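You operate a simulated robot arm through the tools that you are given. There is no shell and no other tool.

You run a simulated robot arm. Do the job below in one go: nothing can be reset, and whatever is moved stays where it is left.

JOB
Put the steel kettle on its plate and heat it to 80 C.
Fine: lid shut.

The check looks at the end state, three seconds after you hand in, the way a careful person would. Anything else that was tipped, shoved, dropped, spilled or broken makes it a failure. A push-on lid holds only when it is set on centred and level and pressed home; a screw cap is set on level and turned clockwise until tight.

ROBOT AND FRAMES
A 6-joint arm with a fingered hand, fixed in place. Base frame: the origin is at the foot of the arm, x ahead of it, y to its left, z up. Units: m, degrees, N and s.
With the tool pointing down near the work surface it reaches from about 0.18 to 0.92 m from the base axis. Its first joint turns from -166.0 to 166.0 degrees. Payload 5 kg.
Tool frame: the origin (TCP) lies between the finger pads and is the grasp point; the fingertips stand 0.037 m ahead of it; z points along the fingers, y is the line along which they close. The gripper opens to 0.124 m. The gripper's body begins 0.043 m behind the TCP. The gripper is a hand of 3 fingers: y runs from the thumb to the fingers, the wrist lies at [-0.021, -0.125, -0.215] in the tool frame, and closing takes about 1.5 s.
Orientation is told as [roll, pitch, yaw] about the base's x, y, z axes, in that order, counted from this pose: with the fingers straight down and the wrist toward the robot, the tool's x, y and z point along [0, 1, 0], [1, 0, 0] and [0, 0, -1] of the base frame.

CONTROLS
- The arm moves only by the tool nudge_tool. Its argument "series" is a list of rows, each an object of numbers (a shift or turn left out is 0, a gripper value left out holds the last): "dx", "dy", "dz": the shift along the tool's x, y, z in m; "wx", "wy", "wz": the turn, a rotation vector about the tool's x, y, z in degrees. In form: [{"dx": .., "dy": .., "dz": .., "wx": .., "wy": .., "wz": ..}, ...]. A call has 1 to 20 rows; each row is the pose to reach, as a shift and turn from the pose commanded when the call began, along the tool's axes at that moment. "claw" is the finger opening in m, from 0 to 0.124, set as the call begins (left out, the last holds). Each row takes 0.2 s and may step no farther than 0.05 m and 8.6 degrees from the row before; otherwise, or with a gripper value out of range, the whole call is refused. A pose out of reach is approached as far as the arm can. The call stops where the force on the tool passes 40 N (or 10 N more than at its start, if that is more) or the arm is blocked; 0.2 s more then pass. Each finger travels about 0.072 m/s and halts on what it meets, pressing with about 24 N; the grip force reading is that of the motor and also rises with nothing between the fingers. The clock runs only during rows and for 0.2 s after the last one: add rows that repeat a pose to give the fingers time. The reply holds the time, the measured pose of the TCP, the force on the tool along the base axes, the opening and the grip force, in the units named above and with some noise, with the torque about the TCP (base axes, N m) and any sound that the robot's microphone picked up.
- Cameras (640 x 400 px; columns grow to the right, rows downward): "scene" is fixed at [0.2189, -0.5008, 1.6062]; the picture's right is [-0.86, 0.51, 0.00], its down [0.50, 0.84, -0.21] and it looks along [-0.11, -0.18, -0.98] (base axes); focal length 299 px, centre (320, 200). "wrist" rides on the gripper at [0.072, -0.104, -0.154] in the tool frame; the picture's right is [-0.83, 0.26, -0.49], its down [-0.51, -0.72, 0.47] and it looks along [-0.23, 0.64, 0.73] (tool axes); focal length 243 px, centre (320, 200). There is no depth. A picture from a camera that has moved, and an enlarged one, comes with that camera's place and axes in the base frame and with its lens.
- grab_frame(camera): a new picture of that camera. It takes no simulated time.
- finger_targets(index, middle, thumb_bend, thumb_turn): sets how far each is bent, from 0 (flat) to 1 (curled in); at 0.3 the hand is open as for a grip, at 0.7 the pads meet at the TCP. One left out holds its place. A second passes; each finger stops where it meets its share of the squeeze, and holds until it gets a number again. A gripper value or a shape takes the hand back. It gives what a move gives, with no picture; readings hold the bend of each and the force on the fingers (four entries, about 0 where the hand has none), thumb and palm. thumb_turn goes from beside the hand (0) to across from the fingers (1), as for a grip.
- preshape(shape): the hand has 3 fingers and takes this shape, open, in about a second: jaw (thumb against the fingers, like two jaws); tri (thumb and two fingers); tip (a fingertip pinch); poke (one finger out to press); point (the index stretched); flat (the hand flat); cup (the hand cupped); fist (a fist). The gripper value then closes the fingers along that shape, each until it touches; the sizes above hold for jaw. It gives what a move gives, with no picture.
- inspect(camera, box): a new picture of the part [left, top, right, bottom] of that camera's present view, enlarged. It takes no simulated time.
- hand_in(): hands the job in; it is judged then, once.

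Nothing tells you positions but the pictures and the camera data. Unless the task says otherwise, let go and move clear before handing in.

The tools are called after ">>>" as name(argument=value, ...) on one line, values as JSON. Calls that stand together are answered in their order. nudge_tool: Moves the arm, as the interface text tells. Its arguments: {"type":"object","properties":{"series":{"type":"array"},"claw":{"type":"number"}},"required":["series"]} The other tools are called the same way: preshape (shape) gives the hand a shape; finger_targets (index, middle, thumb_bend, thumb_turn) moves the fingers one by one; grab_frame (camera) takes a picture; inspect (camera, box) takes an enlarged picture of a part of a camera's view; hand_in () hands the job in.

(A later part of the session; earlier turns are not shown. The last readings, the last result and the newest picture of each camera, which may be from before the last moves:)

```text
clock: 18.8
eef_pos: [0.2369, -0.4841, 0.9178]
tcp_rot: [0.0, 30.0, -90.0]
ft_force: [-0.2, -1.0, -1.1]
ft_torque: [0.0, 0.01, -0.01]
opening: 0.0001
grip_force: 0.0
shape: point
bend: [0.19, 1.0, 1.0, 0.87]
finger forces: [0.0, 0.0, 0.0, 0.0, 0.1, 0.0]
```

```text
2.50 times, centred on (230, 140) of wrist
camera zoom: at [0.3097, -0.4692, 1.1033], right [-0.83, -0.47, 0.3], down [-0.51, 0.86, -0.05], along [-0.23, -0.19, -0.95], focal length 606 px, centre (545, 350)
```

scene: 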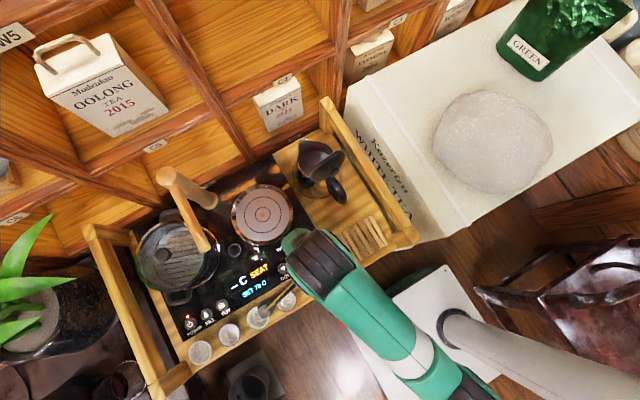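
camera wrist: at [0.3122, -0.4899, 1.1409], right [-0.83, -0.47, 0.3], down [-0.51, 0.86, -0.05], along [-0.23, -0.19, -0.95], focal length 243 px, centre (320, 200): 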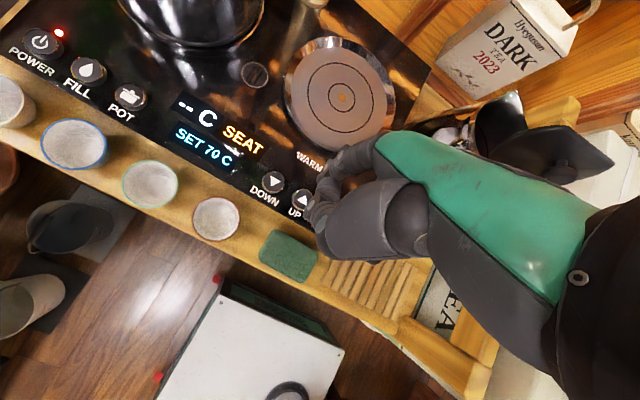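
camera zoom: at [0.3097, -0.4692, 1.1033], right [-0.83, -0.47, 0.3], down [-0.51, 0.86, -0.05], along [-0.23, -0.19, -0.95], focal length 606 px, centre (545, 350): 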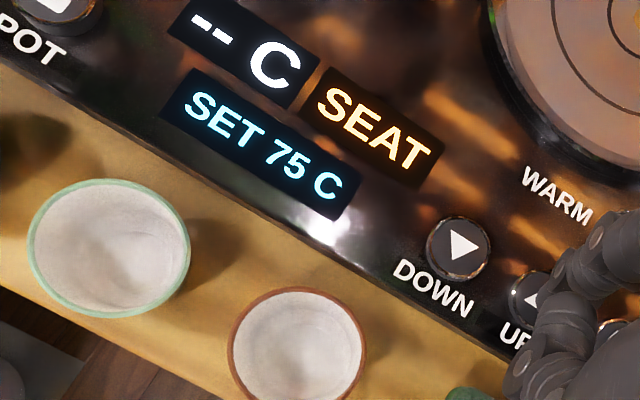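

No click this time, so I'll go 2 mm deeper.

>>> nudge_tool(series=[{"dy": 0.0005, "dz": 0.0009}, {"dy": 0.001, "dz": 0.0017}, {"dy": 0.001, "dz": 0.0017}])

>>> inspect(camera="wrist", box=[130, 60, 330, 220])

```text
clock: 19.6
eef_pos: [0.2372, -0.4829, 0.9162]
tcp_rot: [0.0, 30.0, -90.0]
ft_force: [-0.6, 0.1, 0.6]
ft_torque: [-0.02, -0.03, 0.01]
opening: 0.1191
grip_force: 0.0
shape: point
bend: [0.19, 1.0, 1.0, 0.87]
finger forces: [0.9, 0.0, 0.1, 0.0, 0.1, 0.0]
heard: click
```

```text
2.50 times, centred on (230, 140) of wrist
camera zoom: at [0.3098, -0.4691, 1.1016], right [-0.83, -0.47, 0.3], down [-0.51, 0.86, -0.05], along [-0.23, -0.19, -0.95], focal length 606 px, centre (545, 350)
```

zoom: 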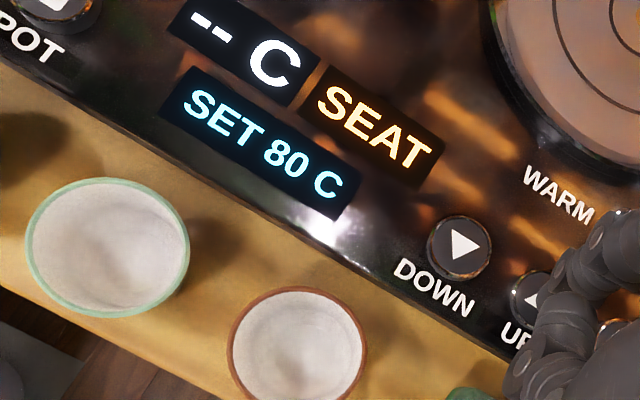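

SET reads 80 C. Now I'll lift off the button and level the hand, rising to about z 1.03.

>>> nudge_tool(series=[{"dy": -0.0175, "dz": -0.0303}, {"dy": -0.03, "dz": -0.052, "wx": -7.5}, {"dy": -0.04, "dz": -0.0693, "wx": -15}, {"dy": -0.05, "dz": -0.0866, "wx": -22.5}, {"dy": -0.06, "dz": -0.1039, "wx": -30}, {"dy": -0.06, "dz": -0.1039, "wx": -30}])

```text
clock: 21.0
eef_pos: [0.2363, -0.4834, 1.037]
tcp_rot: [0.0, -0.2, -90.0]
ft_force: [0.0, -0.7, -1.5]
ft_torque: [0.0, 0.01, -0.01]
opening: 0.0
grip_force: 0.0
shape: point
bend: [0.19, 1.0, 1.0, 0.87]
finger forces: [0.0, 0.1, 0.0, 0.0, 0.0, 0.0]
out of reach, approached as far as the arm can: row 1
```

Level again at (0.236, -0.483, 1.037). I'll move across to in front of the kettle's handle side, keeping back from the lid, to view it.

>>> nudge_tool(series=[{"dx": -0.042, "dy": 0.009, "dz": -0.004}, {"dx": -0.083, "dy": 0.018, "dz": -0.008}, {"dx": -0.125, "dy": 0.027, "dz": -0.012}, {"dx": -0.166, "dy": 0.037, "dz": -0.015}, {"dx": -0.166, "dy": 0.037, "dz": -0.015}])

>>> grab_frame(camera="wrist")

>>> grab_frame(camera="scene")

```text
clock: 22.2
eef_pos: [0.07, -0.5178, 1.0512]
tcp_rot: [0.0, 0.0, -90.0]
ft_force: [-0.6, -0.2, 0.4]
ft_torque: [-0.03, -0.02, 0.01]
opening: 0.0
grip_force: 0.2
shape: point
bend: [0.19, 1.0, 1.0, 0.87]
finger forces: [0.0, 0.0, 0.0, 0.0, 0.0, 0.0]
```

```text
taken
camera wrist: at [0.1424, -0.4132, 1.2042], right [-0.83, -0.26, 0.49], down [-0.51, 0.72, -0.47], along [-0.23, -0.64, -0.73], focal length 243 px, centre (320, 200)
```

wrist: 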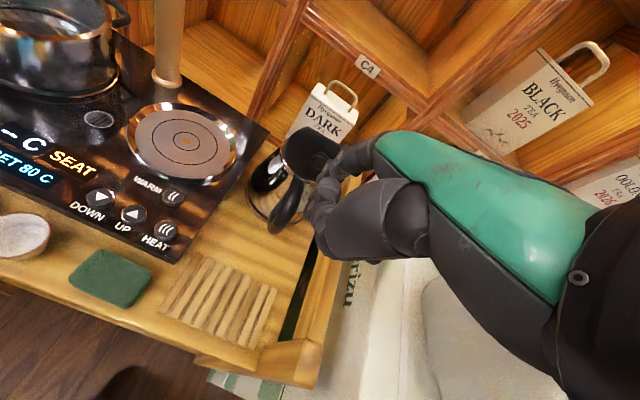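

```text
taken
```

scene: 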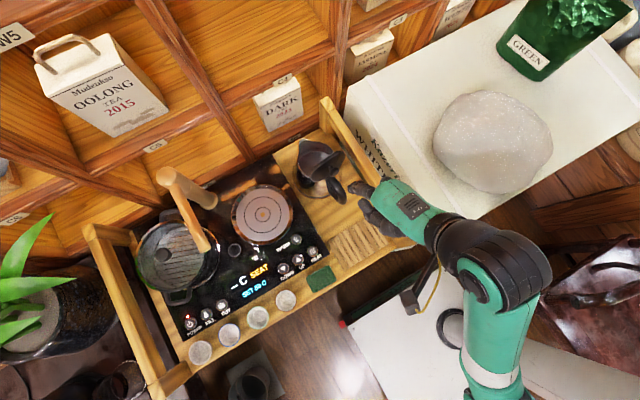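

>>> inspect(camera="wrist", box=[220, 90, 400, 270])

>>> inspect(camera="scene", box=[280, 120, 420, 230])

```text
2.22 times, centred on (310, 180) of wrist
camera zoom: at [0.1424, -0.4132, 1.2042], right [-0.83, -0.26, 0.49], down [-0.51, 0.72, -0.47], along [-0.23, -0.64, -0.73], focal length 539 px, centre (342, 244)
```

zoom: 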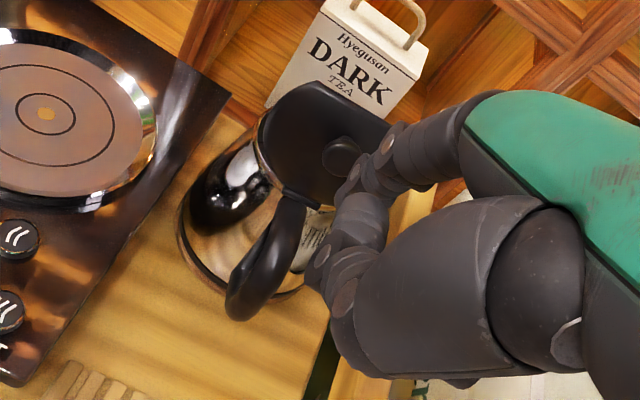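

```text
3.64 times, centred on (350, 175) of scene
camera zoom: at [0.2189, -0.5008, 1.6062], right [-0.86, 0.51, 0.0], down [0.5, 0.84, -0.21], along [-0.11, -0.18, -0.98], focal length 1086 px, centre (211, 291)
```

zoom: 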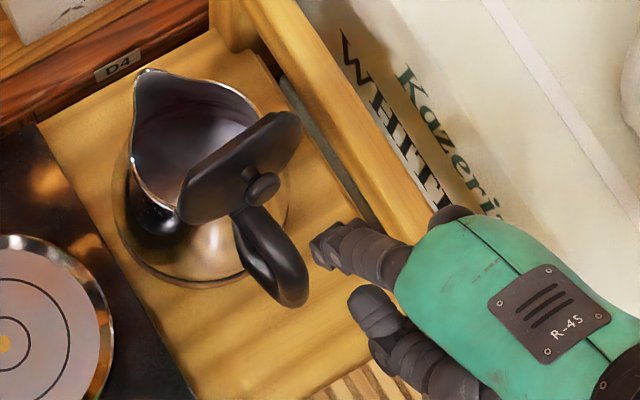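

The lid hinge is near (0.104, -0.654, 0.953) and the lid leans about 70° open. The index tip is at about (0.094, -0.603, 1.028). I'll line the tip up behind the knob and lid plate, then look before pushing.

>>> nudge_tool(series=[{"dx": 0.003, "dy": 0.008, "dz": 0.012}, {"dx": 0.006, "dy": 0.016, "dz": 0.023}, {"dx": 0.006, "dy": 0.016, "dz": 0.023}])

>>> inspect(camera="scene", box=[280, 120, 420, 230])

>>> inspect(camera="wrist", box=[220, 90, 400, 270])

```text
clock: 23.0
eef_pos: [0.0764, -0.5361, 1.0275]
tcp_rot: [0.0, 0.0, -89.9]
ft_force: [-0.6, 0.6, 0.1]
ft_torque: [-0.03, -0.01, -0.02]
opening: 0.0
grip_force: 0.1
shape: point
bend: [0.19, 1.0, 1.0, 0.87]
finger forces: [0.1, 0.0, 0.0, 0.0, 0.0, 0.1]
```

```text
3.64 times, centred on (350, 175) of scene
camera zoom: at [0.2189, -0.5008, 1.6062], right [-0.86, 0.51, 0.0], down [0.5, 0.84, -0.21], along [-0.11, -0.18, -0.98], focal length 1086 px, centre (211, 291)
```

zoom: 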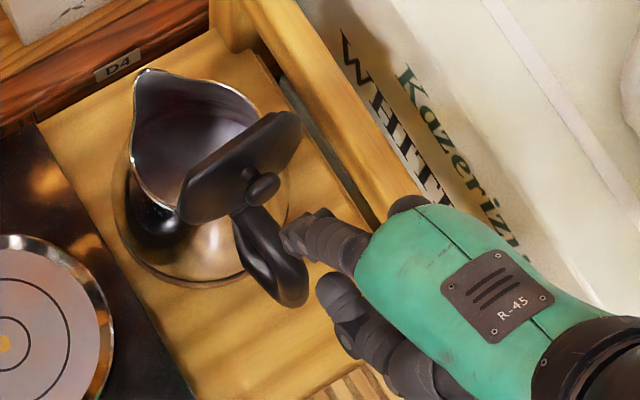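

```text
2.22 times, centred on (310, 180) of wrist
camera zoom: at [0.1489, -0.431, 1.182], right [-0.83, -0.26, 0.49], down [-0.51, 0.72, -0.47], along [-0.23, -0.64, -0.73], focal length 539 px, centre (342, 244)
```

zoom: 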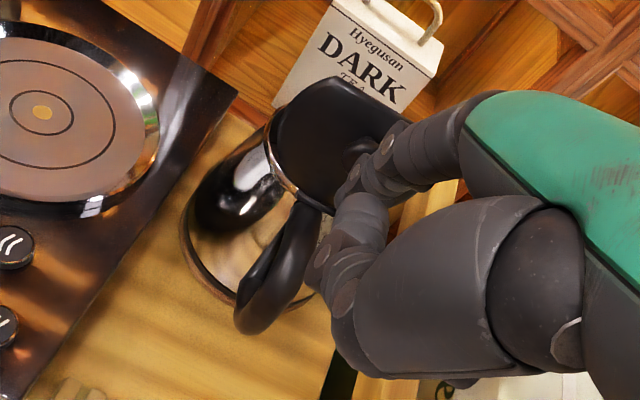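

The tip is at about (0.099, -0.617, 1.005), just behind the knob. I'll push slowly toward the spout.

>>> nudge_tool(series=[{"dy": 0.01}, {"dy": 0.02}, {"dy": 0.03}, {"dy": 0.04}, {"dy": 0.05}, {"dy": 0.06}])

>>> inspect(camera="scene", box=[280, 120, 420, 230])

>>> inspect(camera="wrist", box=[220, 90, 400, 270])

```text
clock: 24.4
eef_pos: [0.0773, -0.5971, 1.0293]
tcp_rot: [0.1, 0.1, -90.0]
ft_force: [0.1, 0.1, -0.2]
ft_torque: [0.0, -0.01, 0.04]
opening: 0.1193
grip_force: 0.0
shape: point
bend: [0.19, 1.0, 1.0, 0.87]
finger forces: [0.1, 0.1, 0.0, 0.0, 0.0, 0.1]
```

```text
3.64 times, centred on (350, 175) of scene
camera zoom: at [0.2189, -0.5008, 1.6062], right [-0.86, 0.51, 0.0], down [0.5, 0.84, -0.21], along [-0.11, -0.18, -0.98], focal length 1086 px, centre (211, 291)
```

zoom: 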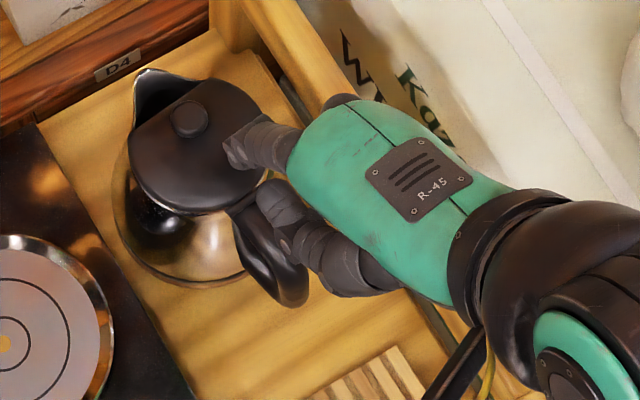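

```text
2.22 times, centred on (310, 180) of wrist
camera zoom: at [0.1494, -0.4919, 1.1816], right [-0.83, -0.26, 0.49], down [-0.51, 0.72, -0.47], along [-0.23, -0.64, -0.73], focal length 539 px, centre (342, 244)
```

zoom: 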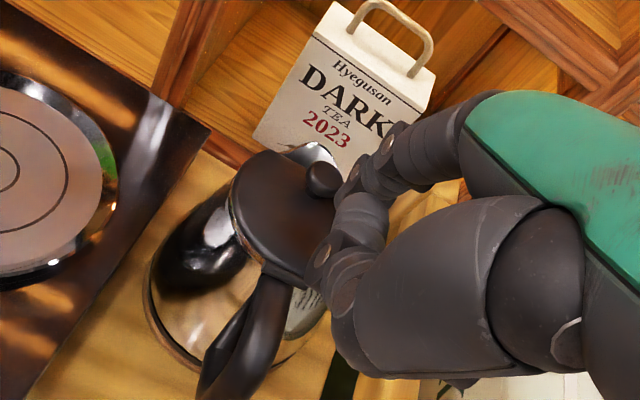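

The lid has swung shut and the kettle hasn't moved. I'll back the hand off and look at the closed lid from both cameras.

>>> nudge_tool(series=[{"dy": -0.03, "dz": -0.01}, {"dy": -0.06, "dz": -0.02}, {"dy": -0.09, "dz": -0.02}, {"dy": -0.09, "dx": -0.03, "dz": -0.02}, {"dy": -0.09, "dx": -0.03, "dz": -0.02}])

>>> inspect(camera="scene", box=[285, 125, 365, 205])

>>> inspect(camera="wrist", box=[200, 70, 380, 250])

```text
clock: 25.6
eef_pos: [0.0478, -0.5062, 1.0485]
tcp_rot: [0.0, 0.0, -90.0]
ft_force: [0.2, 0.4, -0.1]
ft_torque: [0.04, 0.0, -0.04]
opening: 0.1189
grip_force: 0.0
shape: point
bend: [0.19, 1.0, 1.0, 0.87]
finger forces: [0.0, 0.1, 0.0, 0.1, 0.0, 0.1]
```

```text
5.00 times, centred on (325, 165) of scene
camera zoom: at [0.2189, -0.5008, 1.6062], right [-0.86, 0.51, 0.0], down [0.5, 0.84, -0.21], along [-0.11, -0.18, -0.98], focal length 1493 px, centre (295, 375)
```

zoom: 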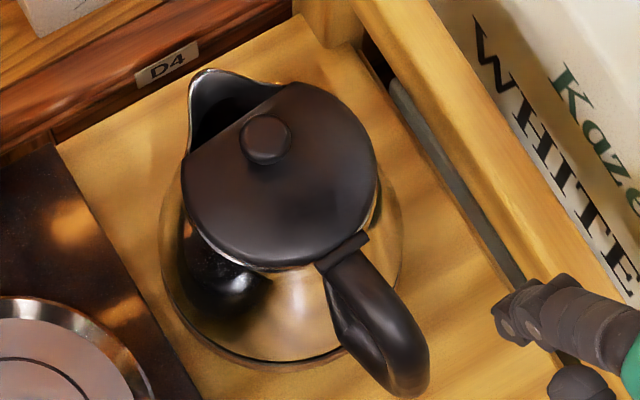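

```text
2.22 times, centred on (290, 160) of wrist
camera zoom: at [0.1203, -0.4017, 1.2014], right [-0.83, -0.26, 0.49], down [-0.51, 0.72, -0.47], along [-0.23, -0.64, -0.73], focal length 539 px, centre (387, 289)
```

zoom: 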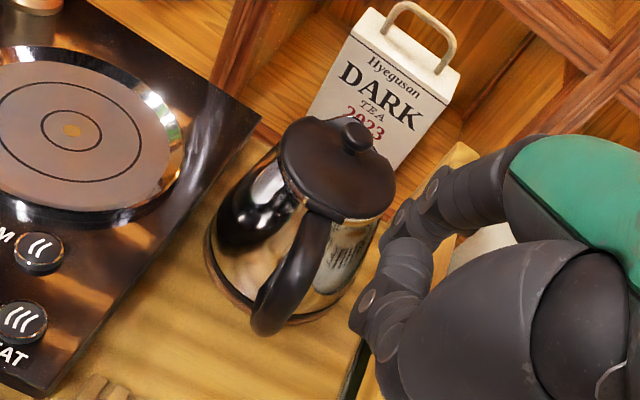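

The lid is shut with its centre near (0.103, -0.705), lid radius about 0.045, and the knob top near z 0.97. The kettle axis is about (0.102, -0.707). I'll grip the upper body between thumb and fingers, diagonal to handle and spout (yaw -45), so I open the jaw and move above it.

>>> preshape(shape="jaw")

>>> nudge_tool(series=[{"dx": 0.0, "dy": 0.01, "dz": -0.015, "wz": -7.5}, {"dx": 0.01, "dy": 0.05, "dz": -0.015, "wz": -15}, {"dx": 0.02, "dy": 0.09, "dz": -0.015, "wz": -22.5}, {"dx": 0.03, "dy": 0.13, "dz": -0.015, "wz": -30}, {"dx": 0.042, "dy": 0.168, "dz": -0.015, "wz": -37.5}, {"dx": 0.0547, "dy": 0.2003, "dz": -0.0115, "wz": -45}, {"dx": 0.0547, "dy": 0.2003, "dz": -0.0115, "wz": -45}], claw=0.124)

>>> grab_frame(camera="wrist")

>>> grab_frame(camera="scene")

```text
clock: 26.5
eef_pos: [0.0497, -0.5069, 1.0473]
tcp_rot: [0.1, 0.0, -90.0]
ft_force: [0.8, 0.5, 0.4]
ft_torque: [0.05, 0.0, 0.05]
opening: 0.1238
grip_force: 0.1
shape: jaw
bend: [0.3, 0.3, 0.3, 0.97]
finger forces: [0.0, 0.0, 0.0, 0.0, 0.0, 0.0]
```

```text
clock: 28.1
eef_pos: [0.1034, -0.7053, 1.06]
tcp_rot: [0.0, 0.1, -44.8]
ft_force: [0.0, -0.5, 0.1]
ft_torque: [-0.01, 0.01, 0.01]
opening: 0.1239
grip_force: 0.0
shape: jaw
bend: [0.3, 0.3, 0.3, 0.97]
finger forces: [0.0, 0.0, 0.0, 0.1, 0.0, 0.0]
```

```text
taken
camera wrist: at [0.0799, -0.5793, 1.2135], right [-0.4, -0.77, 0.49], down [-0.87, 0.15, -0.47], along [0.29, -0.62, -0.73], focal length 243 px, centre (320, 200)
```

wrist: 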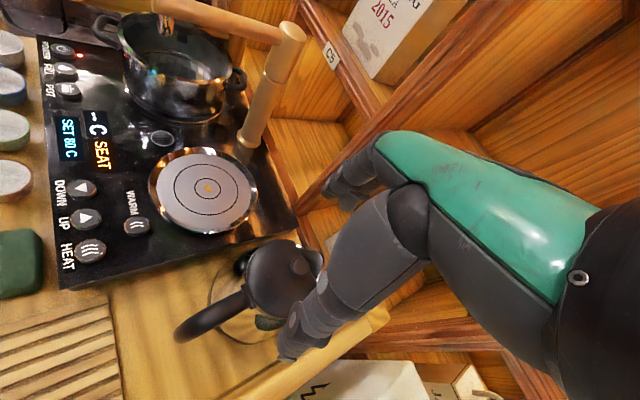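

```text
taken
```

scene: 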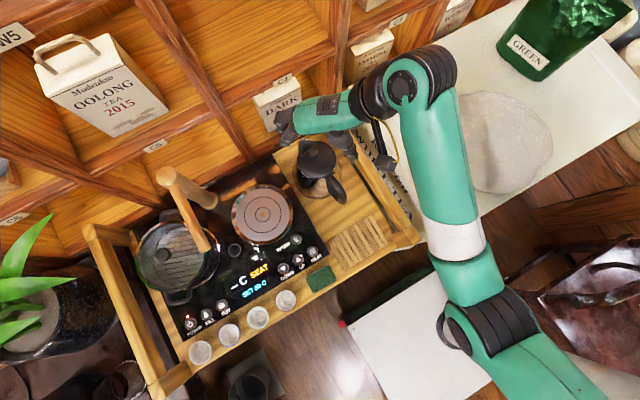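

>>> inspect(camera="scene", box=[260, 75, 400, 215])

>>> inspect(camera="wrist", box=[160, 150, 420, 380])

```text
2.86 times, centred on (330, 145) of scene
camera zoom: at [0.2189, -0.5008, 1.6062], right [-0.86, 0.51, 0.0], down [0.5, 0.84, -0.21], along [-0.11, -0.18, -0.98], focal length 853 px, centre (291, 357)
```

zoom: 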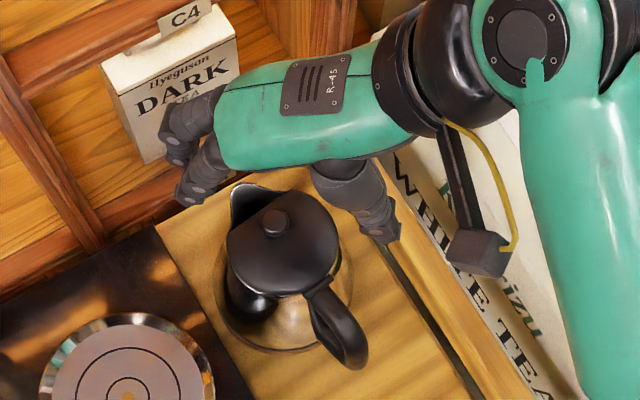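

```text
1.74 times, centred on (290, 265) of wrist
camera zoom: at [0.0799, -0.5793, 1.2135], right [-0.4, -0.77, 0.49], down [-0.87, 0.15, -0.47], along [0.29, -0.62, -0.73], focal length 422 px, centre (372, 87)
```

zoom: 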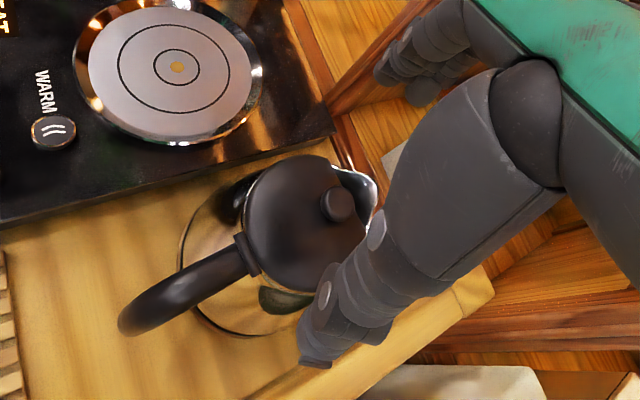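

The jaw straddles the kettle: thumb on the rail side, fingers on the far side, both clear. I'll lower straight down 6 cm first, then check the clearance around the lid.

>>> nudge_tool(series=[{"dz": 0.02}, {"dz": 0.04}, {"dz": 0.06}, {"dz": 0.06}])

>>> inspect(camera="scene", box=[260, 85, 400, 215])

>>> inspect(camera="wrist", box=[160, 150, 420, 380])

```text
clock: 29.1
eef_pos: [0.104, -0.7053, 0.9997]
tcp_rot: [0.0, 0.0, -45.0]
ft_force: [-0.1, -0.3, -0.1]
ft_torque: [0.01, -0.01, 0.04]
opening: 0.1237
grip_force: 0.0
shape: jaw
bend: [0.3, 0.3, 0.3, 0.97]
finger forces: [0.1, 0.0, 0.0, 0.1, 0.1, 0.0]
```

```text
3.08 times, centred on (330, 150) of scene
camera zoom: at [0.2189, -0.5008, 1.6062], right [-0.86, 0.51, 0.0], down [0.5, 0.84, -0.21], along [-0.11, -0.18, -0.98], focal length 919 px, centre (289, 354)
```

zoom: 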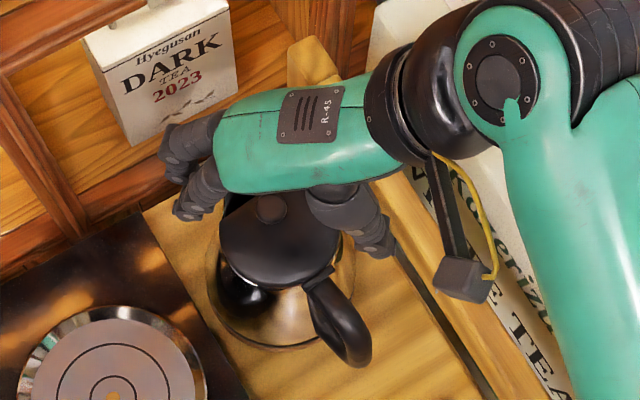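

```text
1.74 times, centred on (290, 265) of wrist
camera zoom: at [0.0803, -0.5806, 1.1534], right [-0.4, -0.77, 0.49], down [-0.87, 0.15, -0.47], along [0.29, -0.62, -0.73], focal length 422 px, centre (372, 87)
```

zoom: 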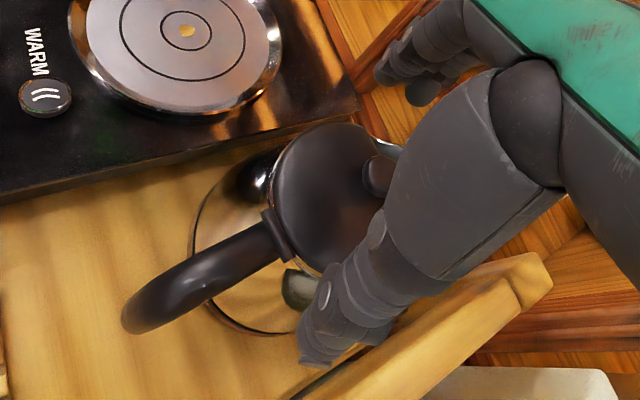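

Still clear on both sides. Before lowering further I'll check the white tea chest height against my wrist and forearm.

>>> inspect(camera="scene", box=[320, 80, 500, 250])

>>> grab_frame(camera="wrist")

```text
2.35 times, centred on (410, 165) of scene
camera zoom: at [0.2189, -0.5008, 1.6062], right [-0.86, 0.51, 0.0], down [0.5, 0.84, -0.21], along [-0.11, -0.18, -0.98], focal length 703 px, centre (108, 282)
```

zoom: 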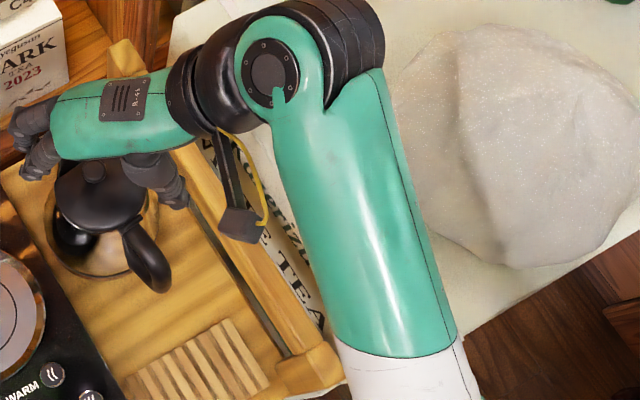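

```text
taken
camera wrist: at [0.0803, -0.5806, 1.1534], right [-0.4, -0.77, 0.49], down [-0.87, 0.15, -0.47], along [0.29, -0.62, -0.73], focal length 243 px, centre (320, 200)
```

wrist: 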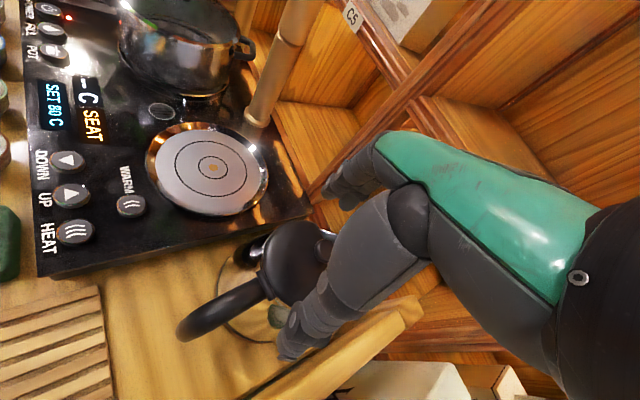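

The chest top is near z 0.96, well below my wrist. I'll continue down to TCP z 0.94 in small steps.

>>> nudge_tool(series=[{"dz": 0.015, "dx": -0.002}, {"dz": 0.03, "dx": -0.002}, {"dz": 0.045, "dx": -0.002}, {"dz": 0.058, "dx": -0.002}, {"dz": 0.058, "dx": -0.002}])

>>> inspect(camera="scene", box=[260, 85, 400, 215])

>>> inspect(camera="wrist", box=[160, 150, 420, 380])

```text
clock: 30.3
eef_pos: [0.1024, -0.7082, 0.9404]
tcp_rot: [0.1, 0.0, -45.0]
ft_force: [-0.3, -0.1, -0.7]
ft_torque: [-0.01, 0.03, -0.02]
opening: 0.124
grip_force: 0.2
shape: jaw
bend: [0.3, 0.3, 0.3, 0.97]
finger forces: [0.0, 0.0, 0.0, 0.0, 0.1, 0.0]
```

```text
3.08 times, centred on (330, 150) of scene
camera zoom: at [0.2189, -0.5008, 1.6062], right [-0.86, 0.51, 0.0], down [0.5, 0.84, -0.21], along [-0.11, -0.18, -0.98], focal length 919 px, centre (289, 354)
```

zoom: 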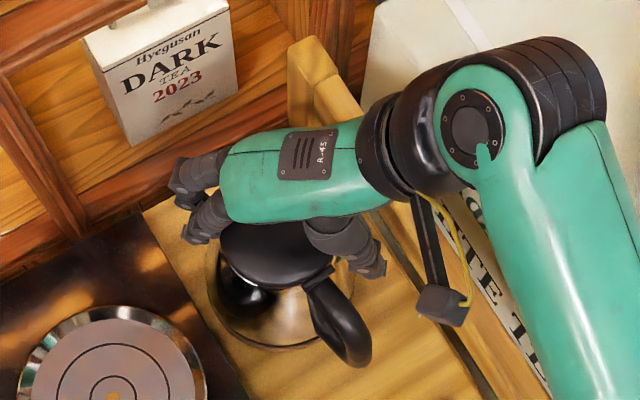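

```text
1.74 times, centred on (290, 265) of wrist
camera zoom: at [0.0791, -0.5832, 1.0942], right [-0.4, -0.77, 0.49], down [-0.87, 0.15, -0.47], along [0.29, -0.62, -0.73], focal length 422 px, centre (372, 87)
```

zoom: 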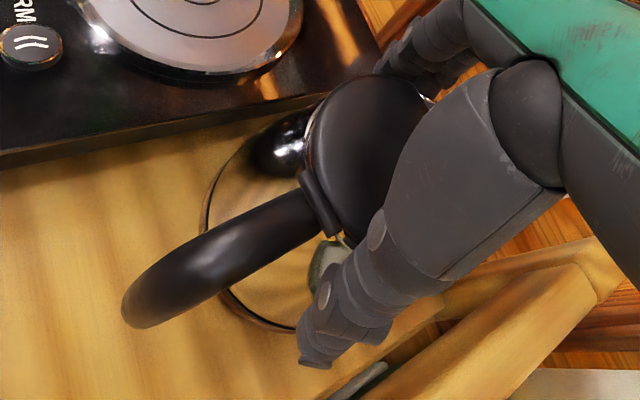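

No contact yet, and everything is centred. I'll drop 5 mm more and close on the body.

>>> nudge_tool(series=[{"dz": 0.005}])

>>> nudge_tool(series=[{"dz": 0}, {"dz": 0}, {"dz": 0}, {"dz": 0}, {"dz": 0}, {"dz": 0}, {"dz": 0}], claw=0.05)

>>> inspect(camera="scene", box=[260, 85, 400, 215])

>>> inspect(camera="wrist", box=[160, 150, 420, 380])

```text
clock: 30.7
eef_pos: [0.1026, -0.709, 0.9349]
tcp_rot: [0.0, 0.0, -44.9]
ft_force: [0.7, 0.1, 1.0]
ft_torque: [0.01, 0.0, 0.02]
opening: 0.1238
grip_force: 0.0
shape: jaw
bend: [0.3, 0.3, 0.3, 0.97]
finger forces: [0.1, 0.1, 0.0, 0.0, 0.1, 0.0]
```

```text
clock: 32.3
eef_pos: [0.1016, -0.7085, 0.9362]
tcp_rot: [0.0, 0.1, -45.1]
ft_force: [0.7, -0.2, 1.3]
ft_torque: [0.03, 0.02, -0.06]
opening: 0.0959
grip_force: 23.7
shape: jaw
bend: [0.26, 0.34, 0.54, 0.99]
finger forces: [13.7, 6.8, 0.1, 0.0, 20.2, 0.0]
```

```text
3.08 times, centred on (330, 150) of scene
camera zoom: at [0.2189, -0.5008, 1.6062], right [-0.86, 0.51, 0.0], down [0.5, 0.84, -0.21], along [-0.11, -0.18, -0.98], focal length 919 px, centre (289, 354)
```

zoom: 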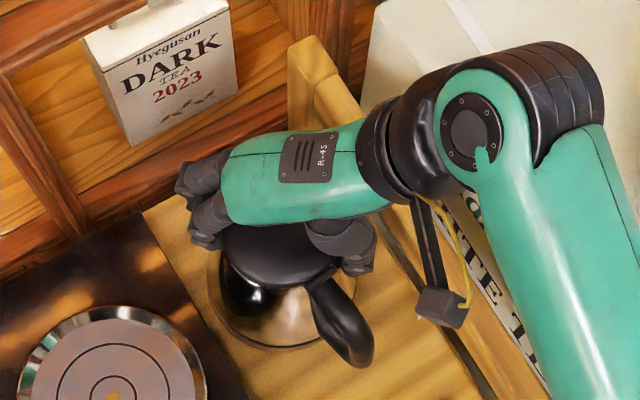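

```text
1.74 times, centred on (290, 265) of wrist
camera zoom: at [0.0787, -0.5832, 1.0894], right [-0.4, -0.77, 0.49], down [-0.87, 0.15, -0.47], along [0.29, -0.62, -0.73], focal length 422 px, centre (372, 87)
```

zoom: 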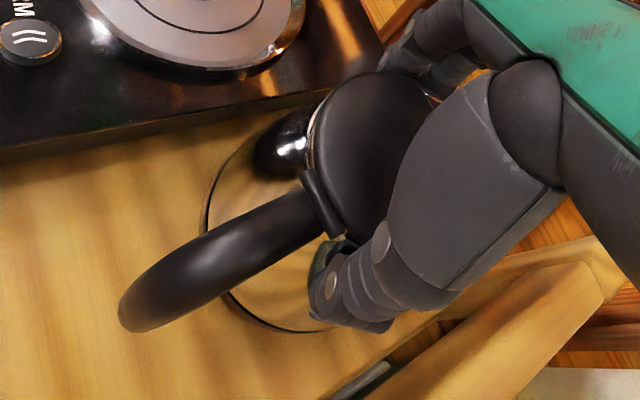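

The grip holds about 20 N each way at opening 0.096. I'll test-lift 1.5 cm slowly.

>>> nudge_tool(series=[{"dz": -0.004}, {"dz": -0.008}, {"dz": -0.012}, {"dz": -0.015}, {"dz": -0.015}])

>>> inspect(camera="scene", box=[260, 85, 400, 215])

>>> inspect(camera="wrist", box=[160, 150, 420, 380])

```text
clock: 33.5
eef_pos: [0.1006, -0.7102, 0.9516]
tcp_rot: [0.0, 0.1, -45.0]
ft_force: [-0.6, 0.3, -10.1]
ft_torque: [-0.03, -0.03, 0.02]
opening: 0.0963
grip_force: 23.9
shape: jaw
bend: [0.26, 0.35, 0.54, 0.99]
finger forces: [13.4, 6.5, 0.0, 0.0, 19.7, 0.0]
```

```text
3.08 times, centred on (330, 150) of scene
camera zoom: at [0.2189, -0.5008, 1.6062], right [-0.86, 0.51, 0.0], down [0.5, 0.84, -0.21], along [-0.11, -0.18, -0.98], focal length 919 px, centre (289, 354)
```

zoom: 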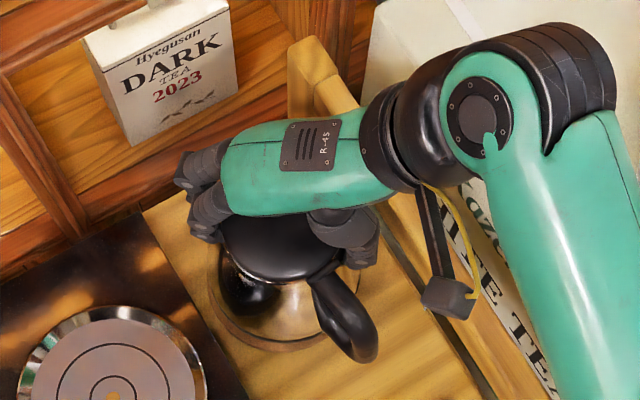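

```text
1.74 times, centred on (290, 265) of wrist
camera zoom: at [0.0773, -0.5834, 1.1053], right [-0.4, -0.77, 0.49], down [-0.87, 0.15, -0.47], along [0.29, -0.62, -0.73], focal length 422 px, centre (372, 87)
```

zoom: 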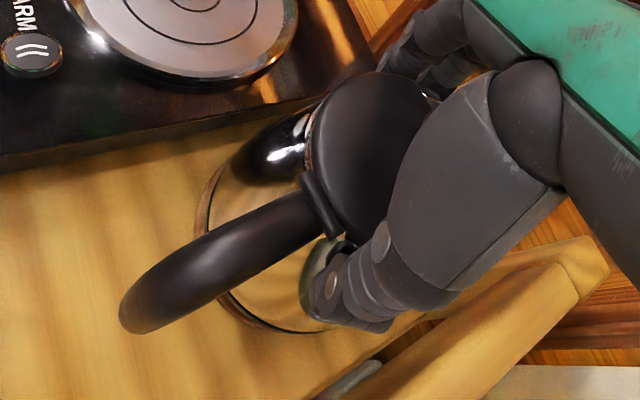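

The kettle is lifted cleanly, weighing about 1.03 kg, so it contains water. I'll raise it further, then take accurate pictures of the plate.

>>> nudge_tool(series=[{"dz": -0.012}, {"dz": -0.024}, {"dz": -0.036}, {"dz": -0.048}, {"dz": -0.048}])

>>> grab_frame(camera="wrist")

>>> inspect(camera="scene", box=[220, 130, 360, 260])

>>> inspect(camera="wrist", box=[110, 50, 330, 250])

```text
clock: 34.7
eef_pos: [0.0998, -0.709, 0.9992]
tcp_rot: [-0.1, 0.0, -45.0]
ft_force: [-0.5, 0.4, -8.3]
ft_torque: [-0.06, -0.01, 0.02]
opening: 0.096
grip_force: 23.9
shape: jaw
bend: [0.27, 0.35, 0.54, 0.99]
finger forces: [13.3, 7.0, 0.1, 0.0, 19.8, 0.0]
```

```text
taken
camera wrist: at [0.0767, -0.583, 1.1531], right [-0.4, -0.77, 0.49], down [-0.87, 0.15, -0.47], along [0.29, -0.62, -0.73], focal length 243 px, centre (320, 200)
```

wrist: 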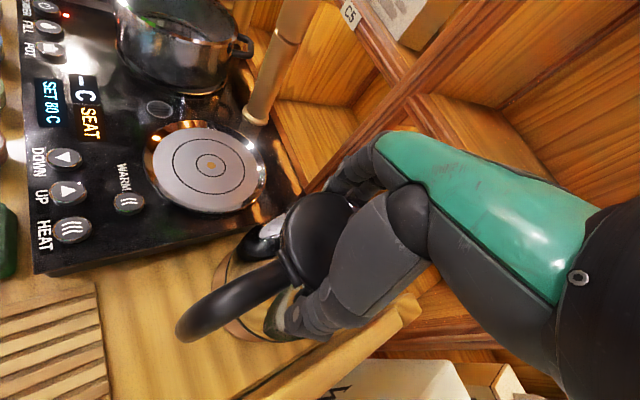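

```text
3.08 times, centred on (290, 195) of scene
camera zoom: at [0.2189, -0.5008, 1.6062], right [-0.86, 0.51, 0.0], down [0.5, 0.84, -0.21], along [-0.11, -0.18, -0.98], focal length 919 px, centre (412, 215)
```

zoom: 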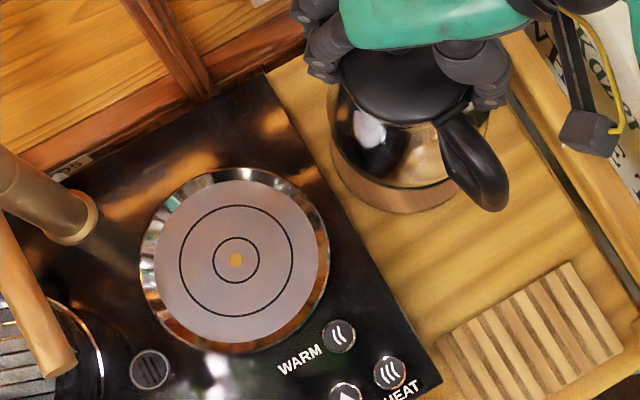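

```text
2.00 times, centred on (220, 150) of wrist
camera zoom: at [0.0767, -0.583, 1.1531], right [-0.4, -0.77, 0.49], down [-0.87, 0.15, -0.47], along [0.29, -0.62, -0.73], focal length 485 px, centre (520, 300)
```

zoom: 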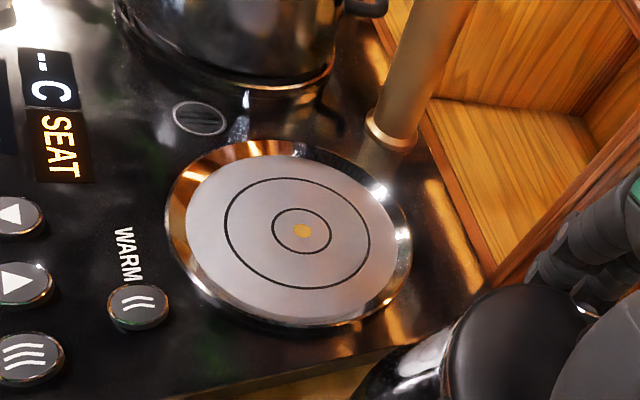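

The plate centre is at about (0.279, -0.682) with its top at z ≈ 0.852. I'll raise 3 cm more and carry the kettle slowly toward the plate, turning it a little (yaw to -70) to keep the hand clear of the bamboo tap.

>>> nudge_tool(series=[{"dz": -0.01}, {"dz": -0.02}, {"dz": -0.03}, {"dz": -0.03, "dx": 0.0122, "dy": 0.009, "wz": 2.1}, {"dz": -0.03, "dx": 0.0243, "dy": 0.0179, "wz": 4.2}, {"dz": -0.03, "dx": 0.0365, "dy": 0.0269, "wz": 6.3}, {"dz": -0.03, "dx": 0.0486, "dy": 0.0359, "wz": 8.4}, {"dz": -0.03, "dx": 0.0608, "dy": 0.0448, "wz": 10.5}, {"dz": -0.03, "dx": 0.0729, "dy": 0.0538, "wz": 12.5}, {"dz": -0.03, "dx": 0.085, "dy": 0.0628, "wz": 14.6}, {"dz": -0.03, "dx": 0.0972, "dy": 0.0717, "wz": 16.7}, {"dz": -0.03, "dx": 0.0972, "dy": 0.0717, "wz": 16.7}])

>>> grab_frame(camera="scene")

>>> grab_frame(camera="wrist")

```text
clock: 37.3
eef_pos: [0.2208, -0.6898, 1.0285]
tcp_rot: [0.1, 0.1, -61.8]
ft_force: [-0.4, 0.3, -10.3]
ft_torque: [-0.04, -0.09, -0.03]
opening: 0.0957
grip_force: 23.4
shape: jaw
bend: [0.27, 0.35, 0.54, 0.99]
finger forces: [14.0, 6.8, 0.0, 0.1, 19.2, 0.1]
```

```text
taken
```

scene: 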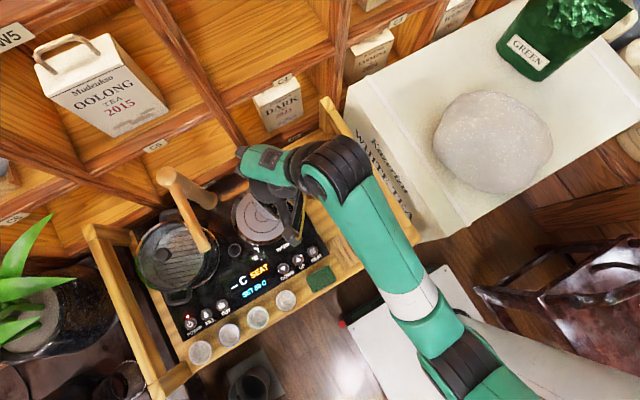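

```text
taken
camera wrist: at [0.2344, -0.5636, 1.1828], right [-0.61, -0.62, 0.49], down [-0.79, 0.4, -0.47], along [0.1, -0.67, -0.73], focal length 243 px, centre (320, 200)
```

wrist: 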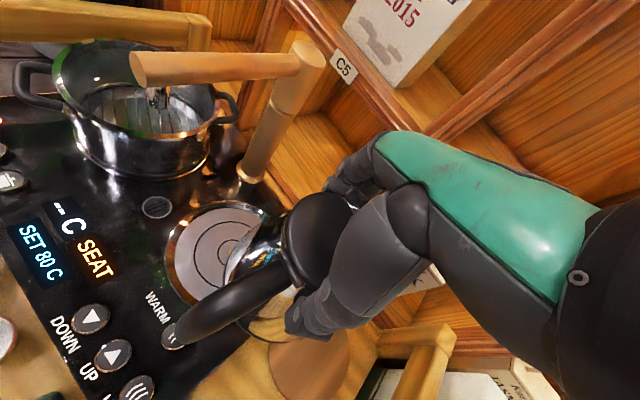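

Carrying well. I'll finish the approach over the plate.

>>> nudge_tool(series=[{"dx": 0.0138, "dy": 0.0052, "wz": 2}, {"dx": 0.0275, "dy": 0.0103, "wz": 4}, {"dx": 0.0413, "dy": 0.0155, "wz": 6}, {"dx": 0.055, "dy": 0.0206, "wz": 8}, {"dx": 0.055, "dy": 0.0206, "wz": 8}])

>>> inspect(camera="scene", box=[190, 130, 330, 260])

>>> grab_frame(camera="wrist")

>>> inspect(camera="wrist", box=[160, 140, 380, 360])

```text
clock: 38.5
eef_pos: [0.2788, -0.6842, 1.0293]
tcp_rot: [0.1, 0.1, -69.7]
ft_force: [-0.5, 0.1, -9.2]
ft_torque: [-0.09, 0.05, -0.04]
opening: 0.0957
grip_force: 23.7
shape: jaw
bend: [0.27, 0.35, 0.54, 0.99]
finger forces: [13.0, 7.5, 0.1, 0.0, 18.8, 0.0]
```

```text
3.08 times, centred on (260, 195) of scene
camera zoom: at [0.2189, -0.5008, 1.6062], right [-0.86, 0.51, 0.0], down [0.5, 0.84, -0.21], along [-0.11, -0.18, -0.98], focal length 919 px, centre (505, 215)
```

zoom: 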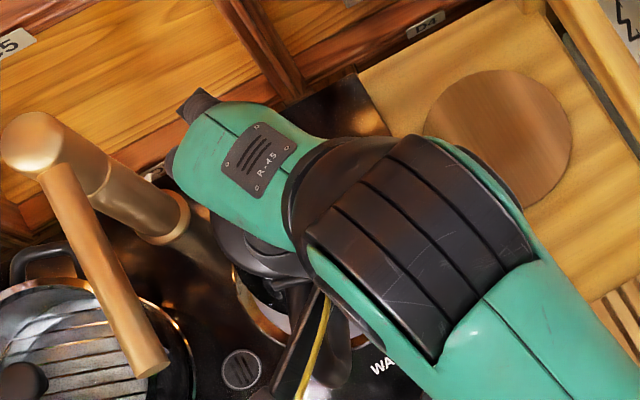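

```text
taken
camera wrist: at [0.3102, -0.5602, 1.1828], right [-0.69, -0.53, 0.49], down [-0.73, 0.5, -0.47], along [0.0, -0.68, -0.73], focal length 243 px, centre (320, 200)
```

wrist: 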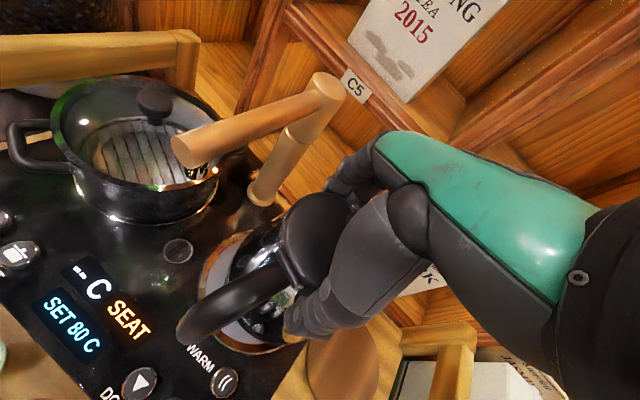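

```text
1.82 times, centred on (270, 250) of wrist
camera zoom: at [0.3102, -0.5602, 1.1828], right [-0.69, -0.53, 0.49], down [-0.73, 0.5, -0.47], along [0.0, -0.68, -0.73], focal length 441 px, centre (411, 109)
```

zoom: 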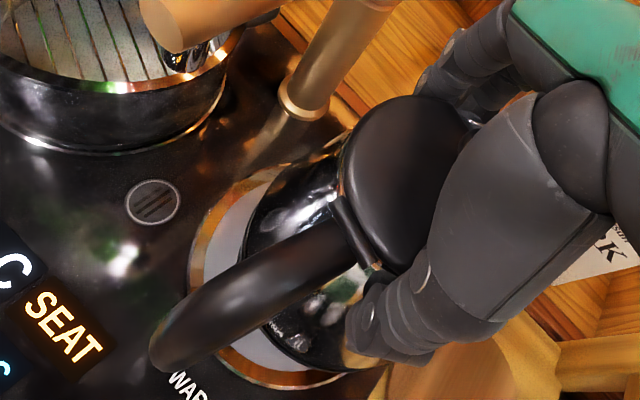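

The kettle hovers over the plate. I'll zoom in to compare the base outline with the plate rim.

>>> inspect(camera="wrist", box=[180, 220, 340, 370])

>>> inspect(camera="scene", box=[225, 190, 300, 260])

```text
2.67 times, centred on (260, 295) of wrist
camera zoom: at [0.3102, -0.5602, 1.1828], right [-0.69, -0.53, 0.49], down [-0.73, 0.5, -0.47], along [0.0, -0.68, -0.73], focal length 647 px, centre (480, -53)
```

zoom: 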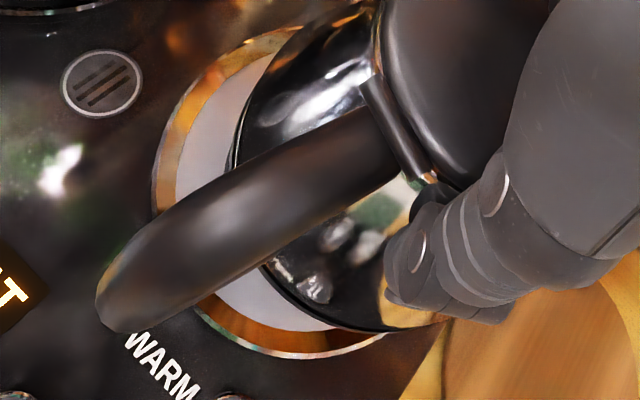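

```text
5.71 times, centred on (262, 225) of scene
camera zoom: at [0.2189, -0.5008, 1.6062], right [-0.86, 0.51, 0.0], down [0.5, 0.84, -0.21], along [-0.11, -0.18, -0.98], focal length 1706 px, centre (649, 57)
```

zoom: 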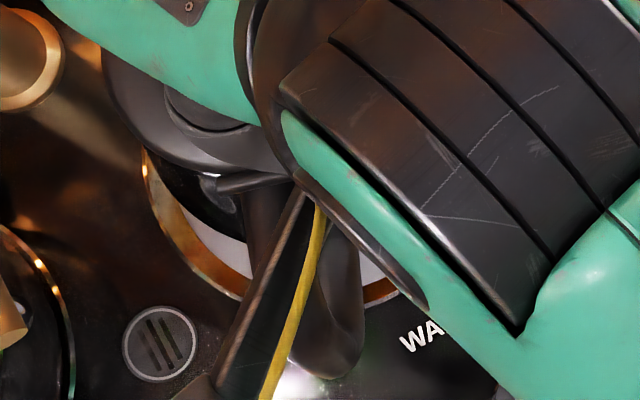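

Comparing outlines, the kettle's base sits about 1 cm toward -x of the plate centre. I'll correct that and lower most of the way.

>>> nudge_tool(series=[{"dx": 0.0052, "dy": 0.0004}, {"dx": 0.0104, "dy": 0.0007}, {"dx": 0.0104, "dy": 0.0007, "dz": 0.01}, {"dx": 0.0104, "dy": 0.0007, "dz": 0.02}, {"dx": 0.0104, "dy": 0.0007, "dz": 0.03}, {"dx": 0.0104, "dy": 0.0007, "dz": 0.038}, {"dx": 0.0104, "dy": 0.0007, "dz": 0.038}])

>>> inspect(camera="wrist", box=[180, 220, 340, 370])

>>> inspect(camera="scene", box=[210, 170, 310, 260])

```text
clock: 40.1
eef_pos: [0.2882, -0.6804, 0.9905]
tcp_rot: [0.0, 0.1, -69.7]
ft_force: [1.1, 0.9, -8.8]
ft_torque: [-0.07, -0.08, -0.01]
opening: 0.0957
grip_force: 24.2
shape: jaw
bend: [0.27, 0.35, 0.54, 0.99]
finger forces: [13.7, 6.5, 0.1, 0.0, 18.5, 0.0]
```

```text
2.67 times, centred on (260, 295) of wrist
camera zoom: at [0.3198, -0.5566, 1.1443], right [-0.69, -0.53, 0.49], down [-0.73, 0.5, -0.47], along [0.0, -0.68, -0.73], focal length 647 px, centre (480, -53)
```

zoom: 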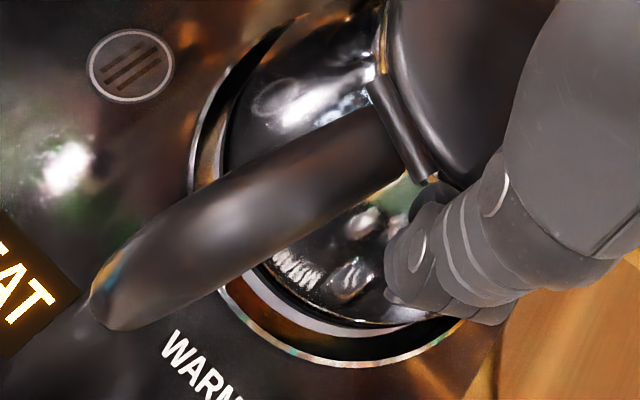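

```text
4.44 times, centred on (260, 215) of scene
camera zoom: at [0.2189, -0.5008, 1.6062], right [-0.86, 0.51, 0.0], down [0.5, 0.84, -0.21], along [-0.11, -0.18, -0.98], focal length 1327 px, centre (587, 133)
```

zoom: 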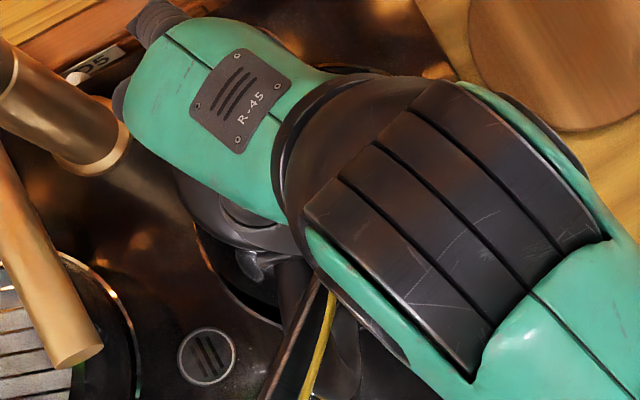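

The kettle base is now concentric with the plate within about 2 mm and roughly 2 cm above it. I'll lower gently until it touches.

>>> nudge_tool(series=[{"dz": 0.004}, {"dz": 0.008}, {"dz": 0.012}, {"dz": 0.012}])

```text
clock: 41.1
eef_pos: [0.2896, -0.6809, 0.9795]
tcp_rot: [0.0, 0.0, -69.6]
ft_force: [0.5, -0.1, -9.4]
ft_torque: [-0.1, 0.0, 0.01]
opening: 0.0957
grip_force: 23.6
shape: jaw
bend: [0.27, 0.35, 0.54, 0.99]
finger forces: [13.2, 6.9, 0.0, 0.0, 18.3, 0.1]
```

>>> nudge_tool(series=[{"dz": 0.002}, {"dz": 0.004}, {"dz": 0.004}])

>>> inspect(camera="wrist", box=[180, 220, 340, 370])

```text
clock: 41.9
eef_pos: [0.2876, -0.6818, 0.9765]
tcp_rot: [0.0, -0.1, -69.6]
ft_force: [-2.8, 1.5, 2.7]
ft_torque: [-0.32, -0.08, -0.04]
opening: 0.0953
grip_force: 24.0
shape: jaw
bend: [0.27, 0.35, 0.54, 0.99]
finger forces: [14.2, 7.2, 0.1, 0.0, 20.8, 0.0]
```

```text
2.67 times, centred on (260, 295) of wrist
camera zoom: at [0.3192, -0.5567, 1.1293], right [-0.69, -0.53, 0.49], down [-0.73, 0.5, -0.47], along [0.0, -0.68, -0.73], focal length 647 px, centre (480, -53)
```

zoom: 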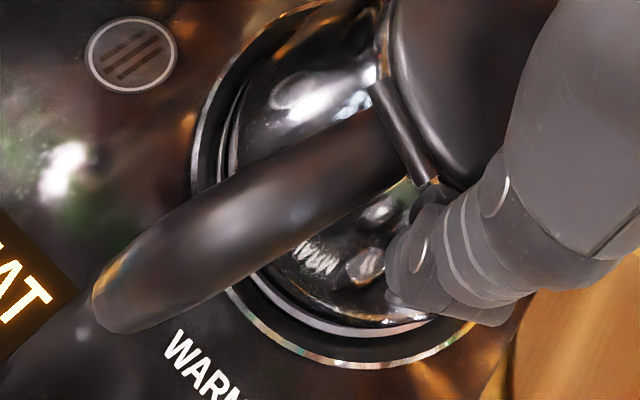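

The kettle has touched down, with its weight off the hand and the base concentric with the plate. I'll check whether SEAT clears, then open the hand.

>>> inspect(camera="wrist", box=[20, 220, 240, 400])

>>> nudge_tool(series=[{"dz": 0}, {"dz": 0}, {"dz": 0}, {"dz": 0}, {"dz": 0}], claw=0.124)

>>> grab_frame(camera="wrist")

```text
2.22 times, centred on (130, 310) of wrist
camera zoom: at [0.3192, -0.5567, 1.1293], right [-0.69, -0.53, 0.49], down [-0.73, 0.5, -0.47], along [0.0, -0.68, -0.73], focal length 539 px, centre (742, -44)
```

zoom: 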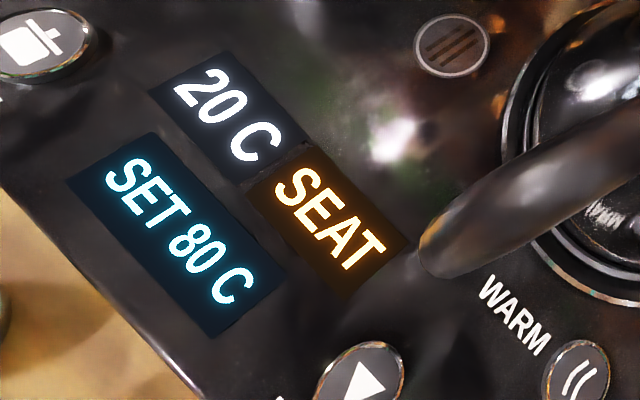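

```text
clock: 43.1
eef_pos: [0.2876, -0.6803, 0.9749]
tcp_rot: [0.1, 0.0, -69.7]
ft_force: [0.4, -0.3, 0.1]
ft_torque: [0.0, 0.0, -0.03]
opening: 0.1237
grip_force: 0.1
shape: jaw
bend: [0.3, 0.3, 0.3, 0.98]
finger forces: [0.0, 0.0, 0.0, 0.0, 0.0, 0.0]
```

```text
taken
camera wrist: at [0.3195, -0.5566, 1.1286], right [-0.69, -0.53, 0.49], down [-0.73, 0.5, -0.47], along [0.0, -0.68, -0.73], focal length 243 px, centre (320, 200)
```

wrist: 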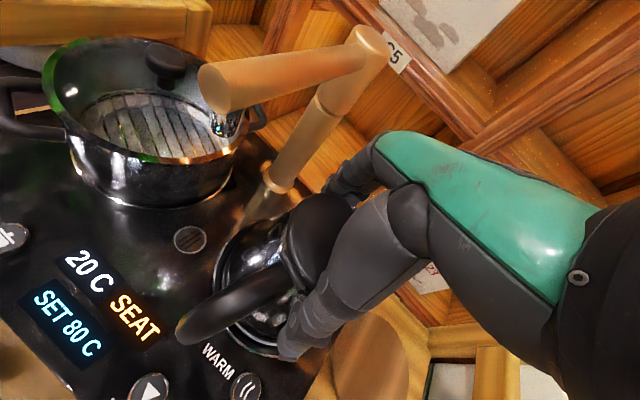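

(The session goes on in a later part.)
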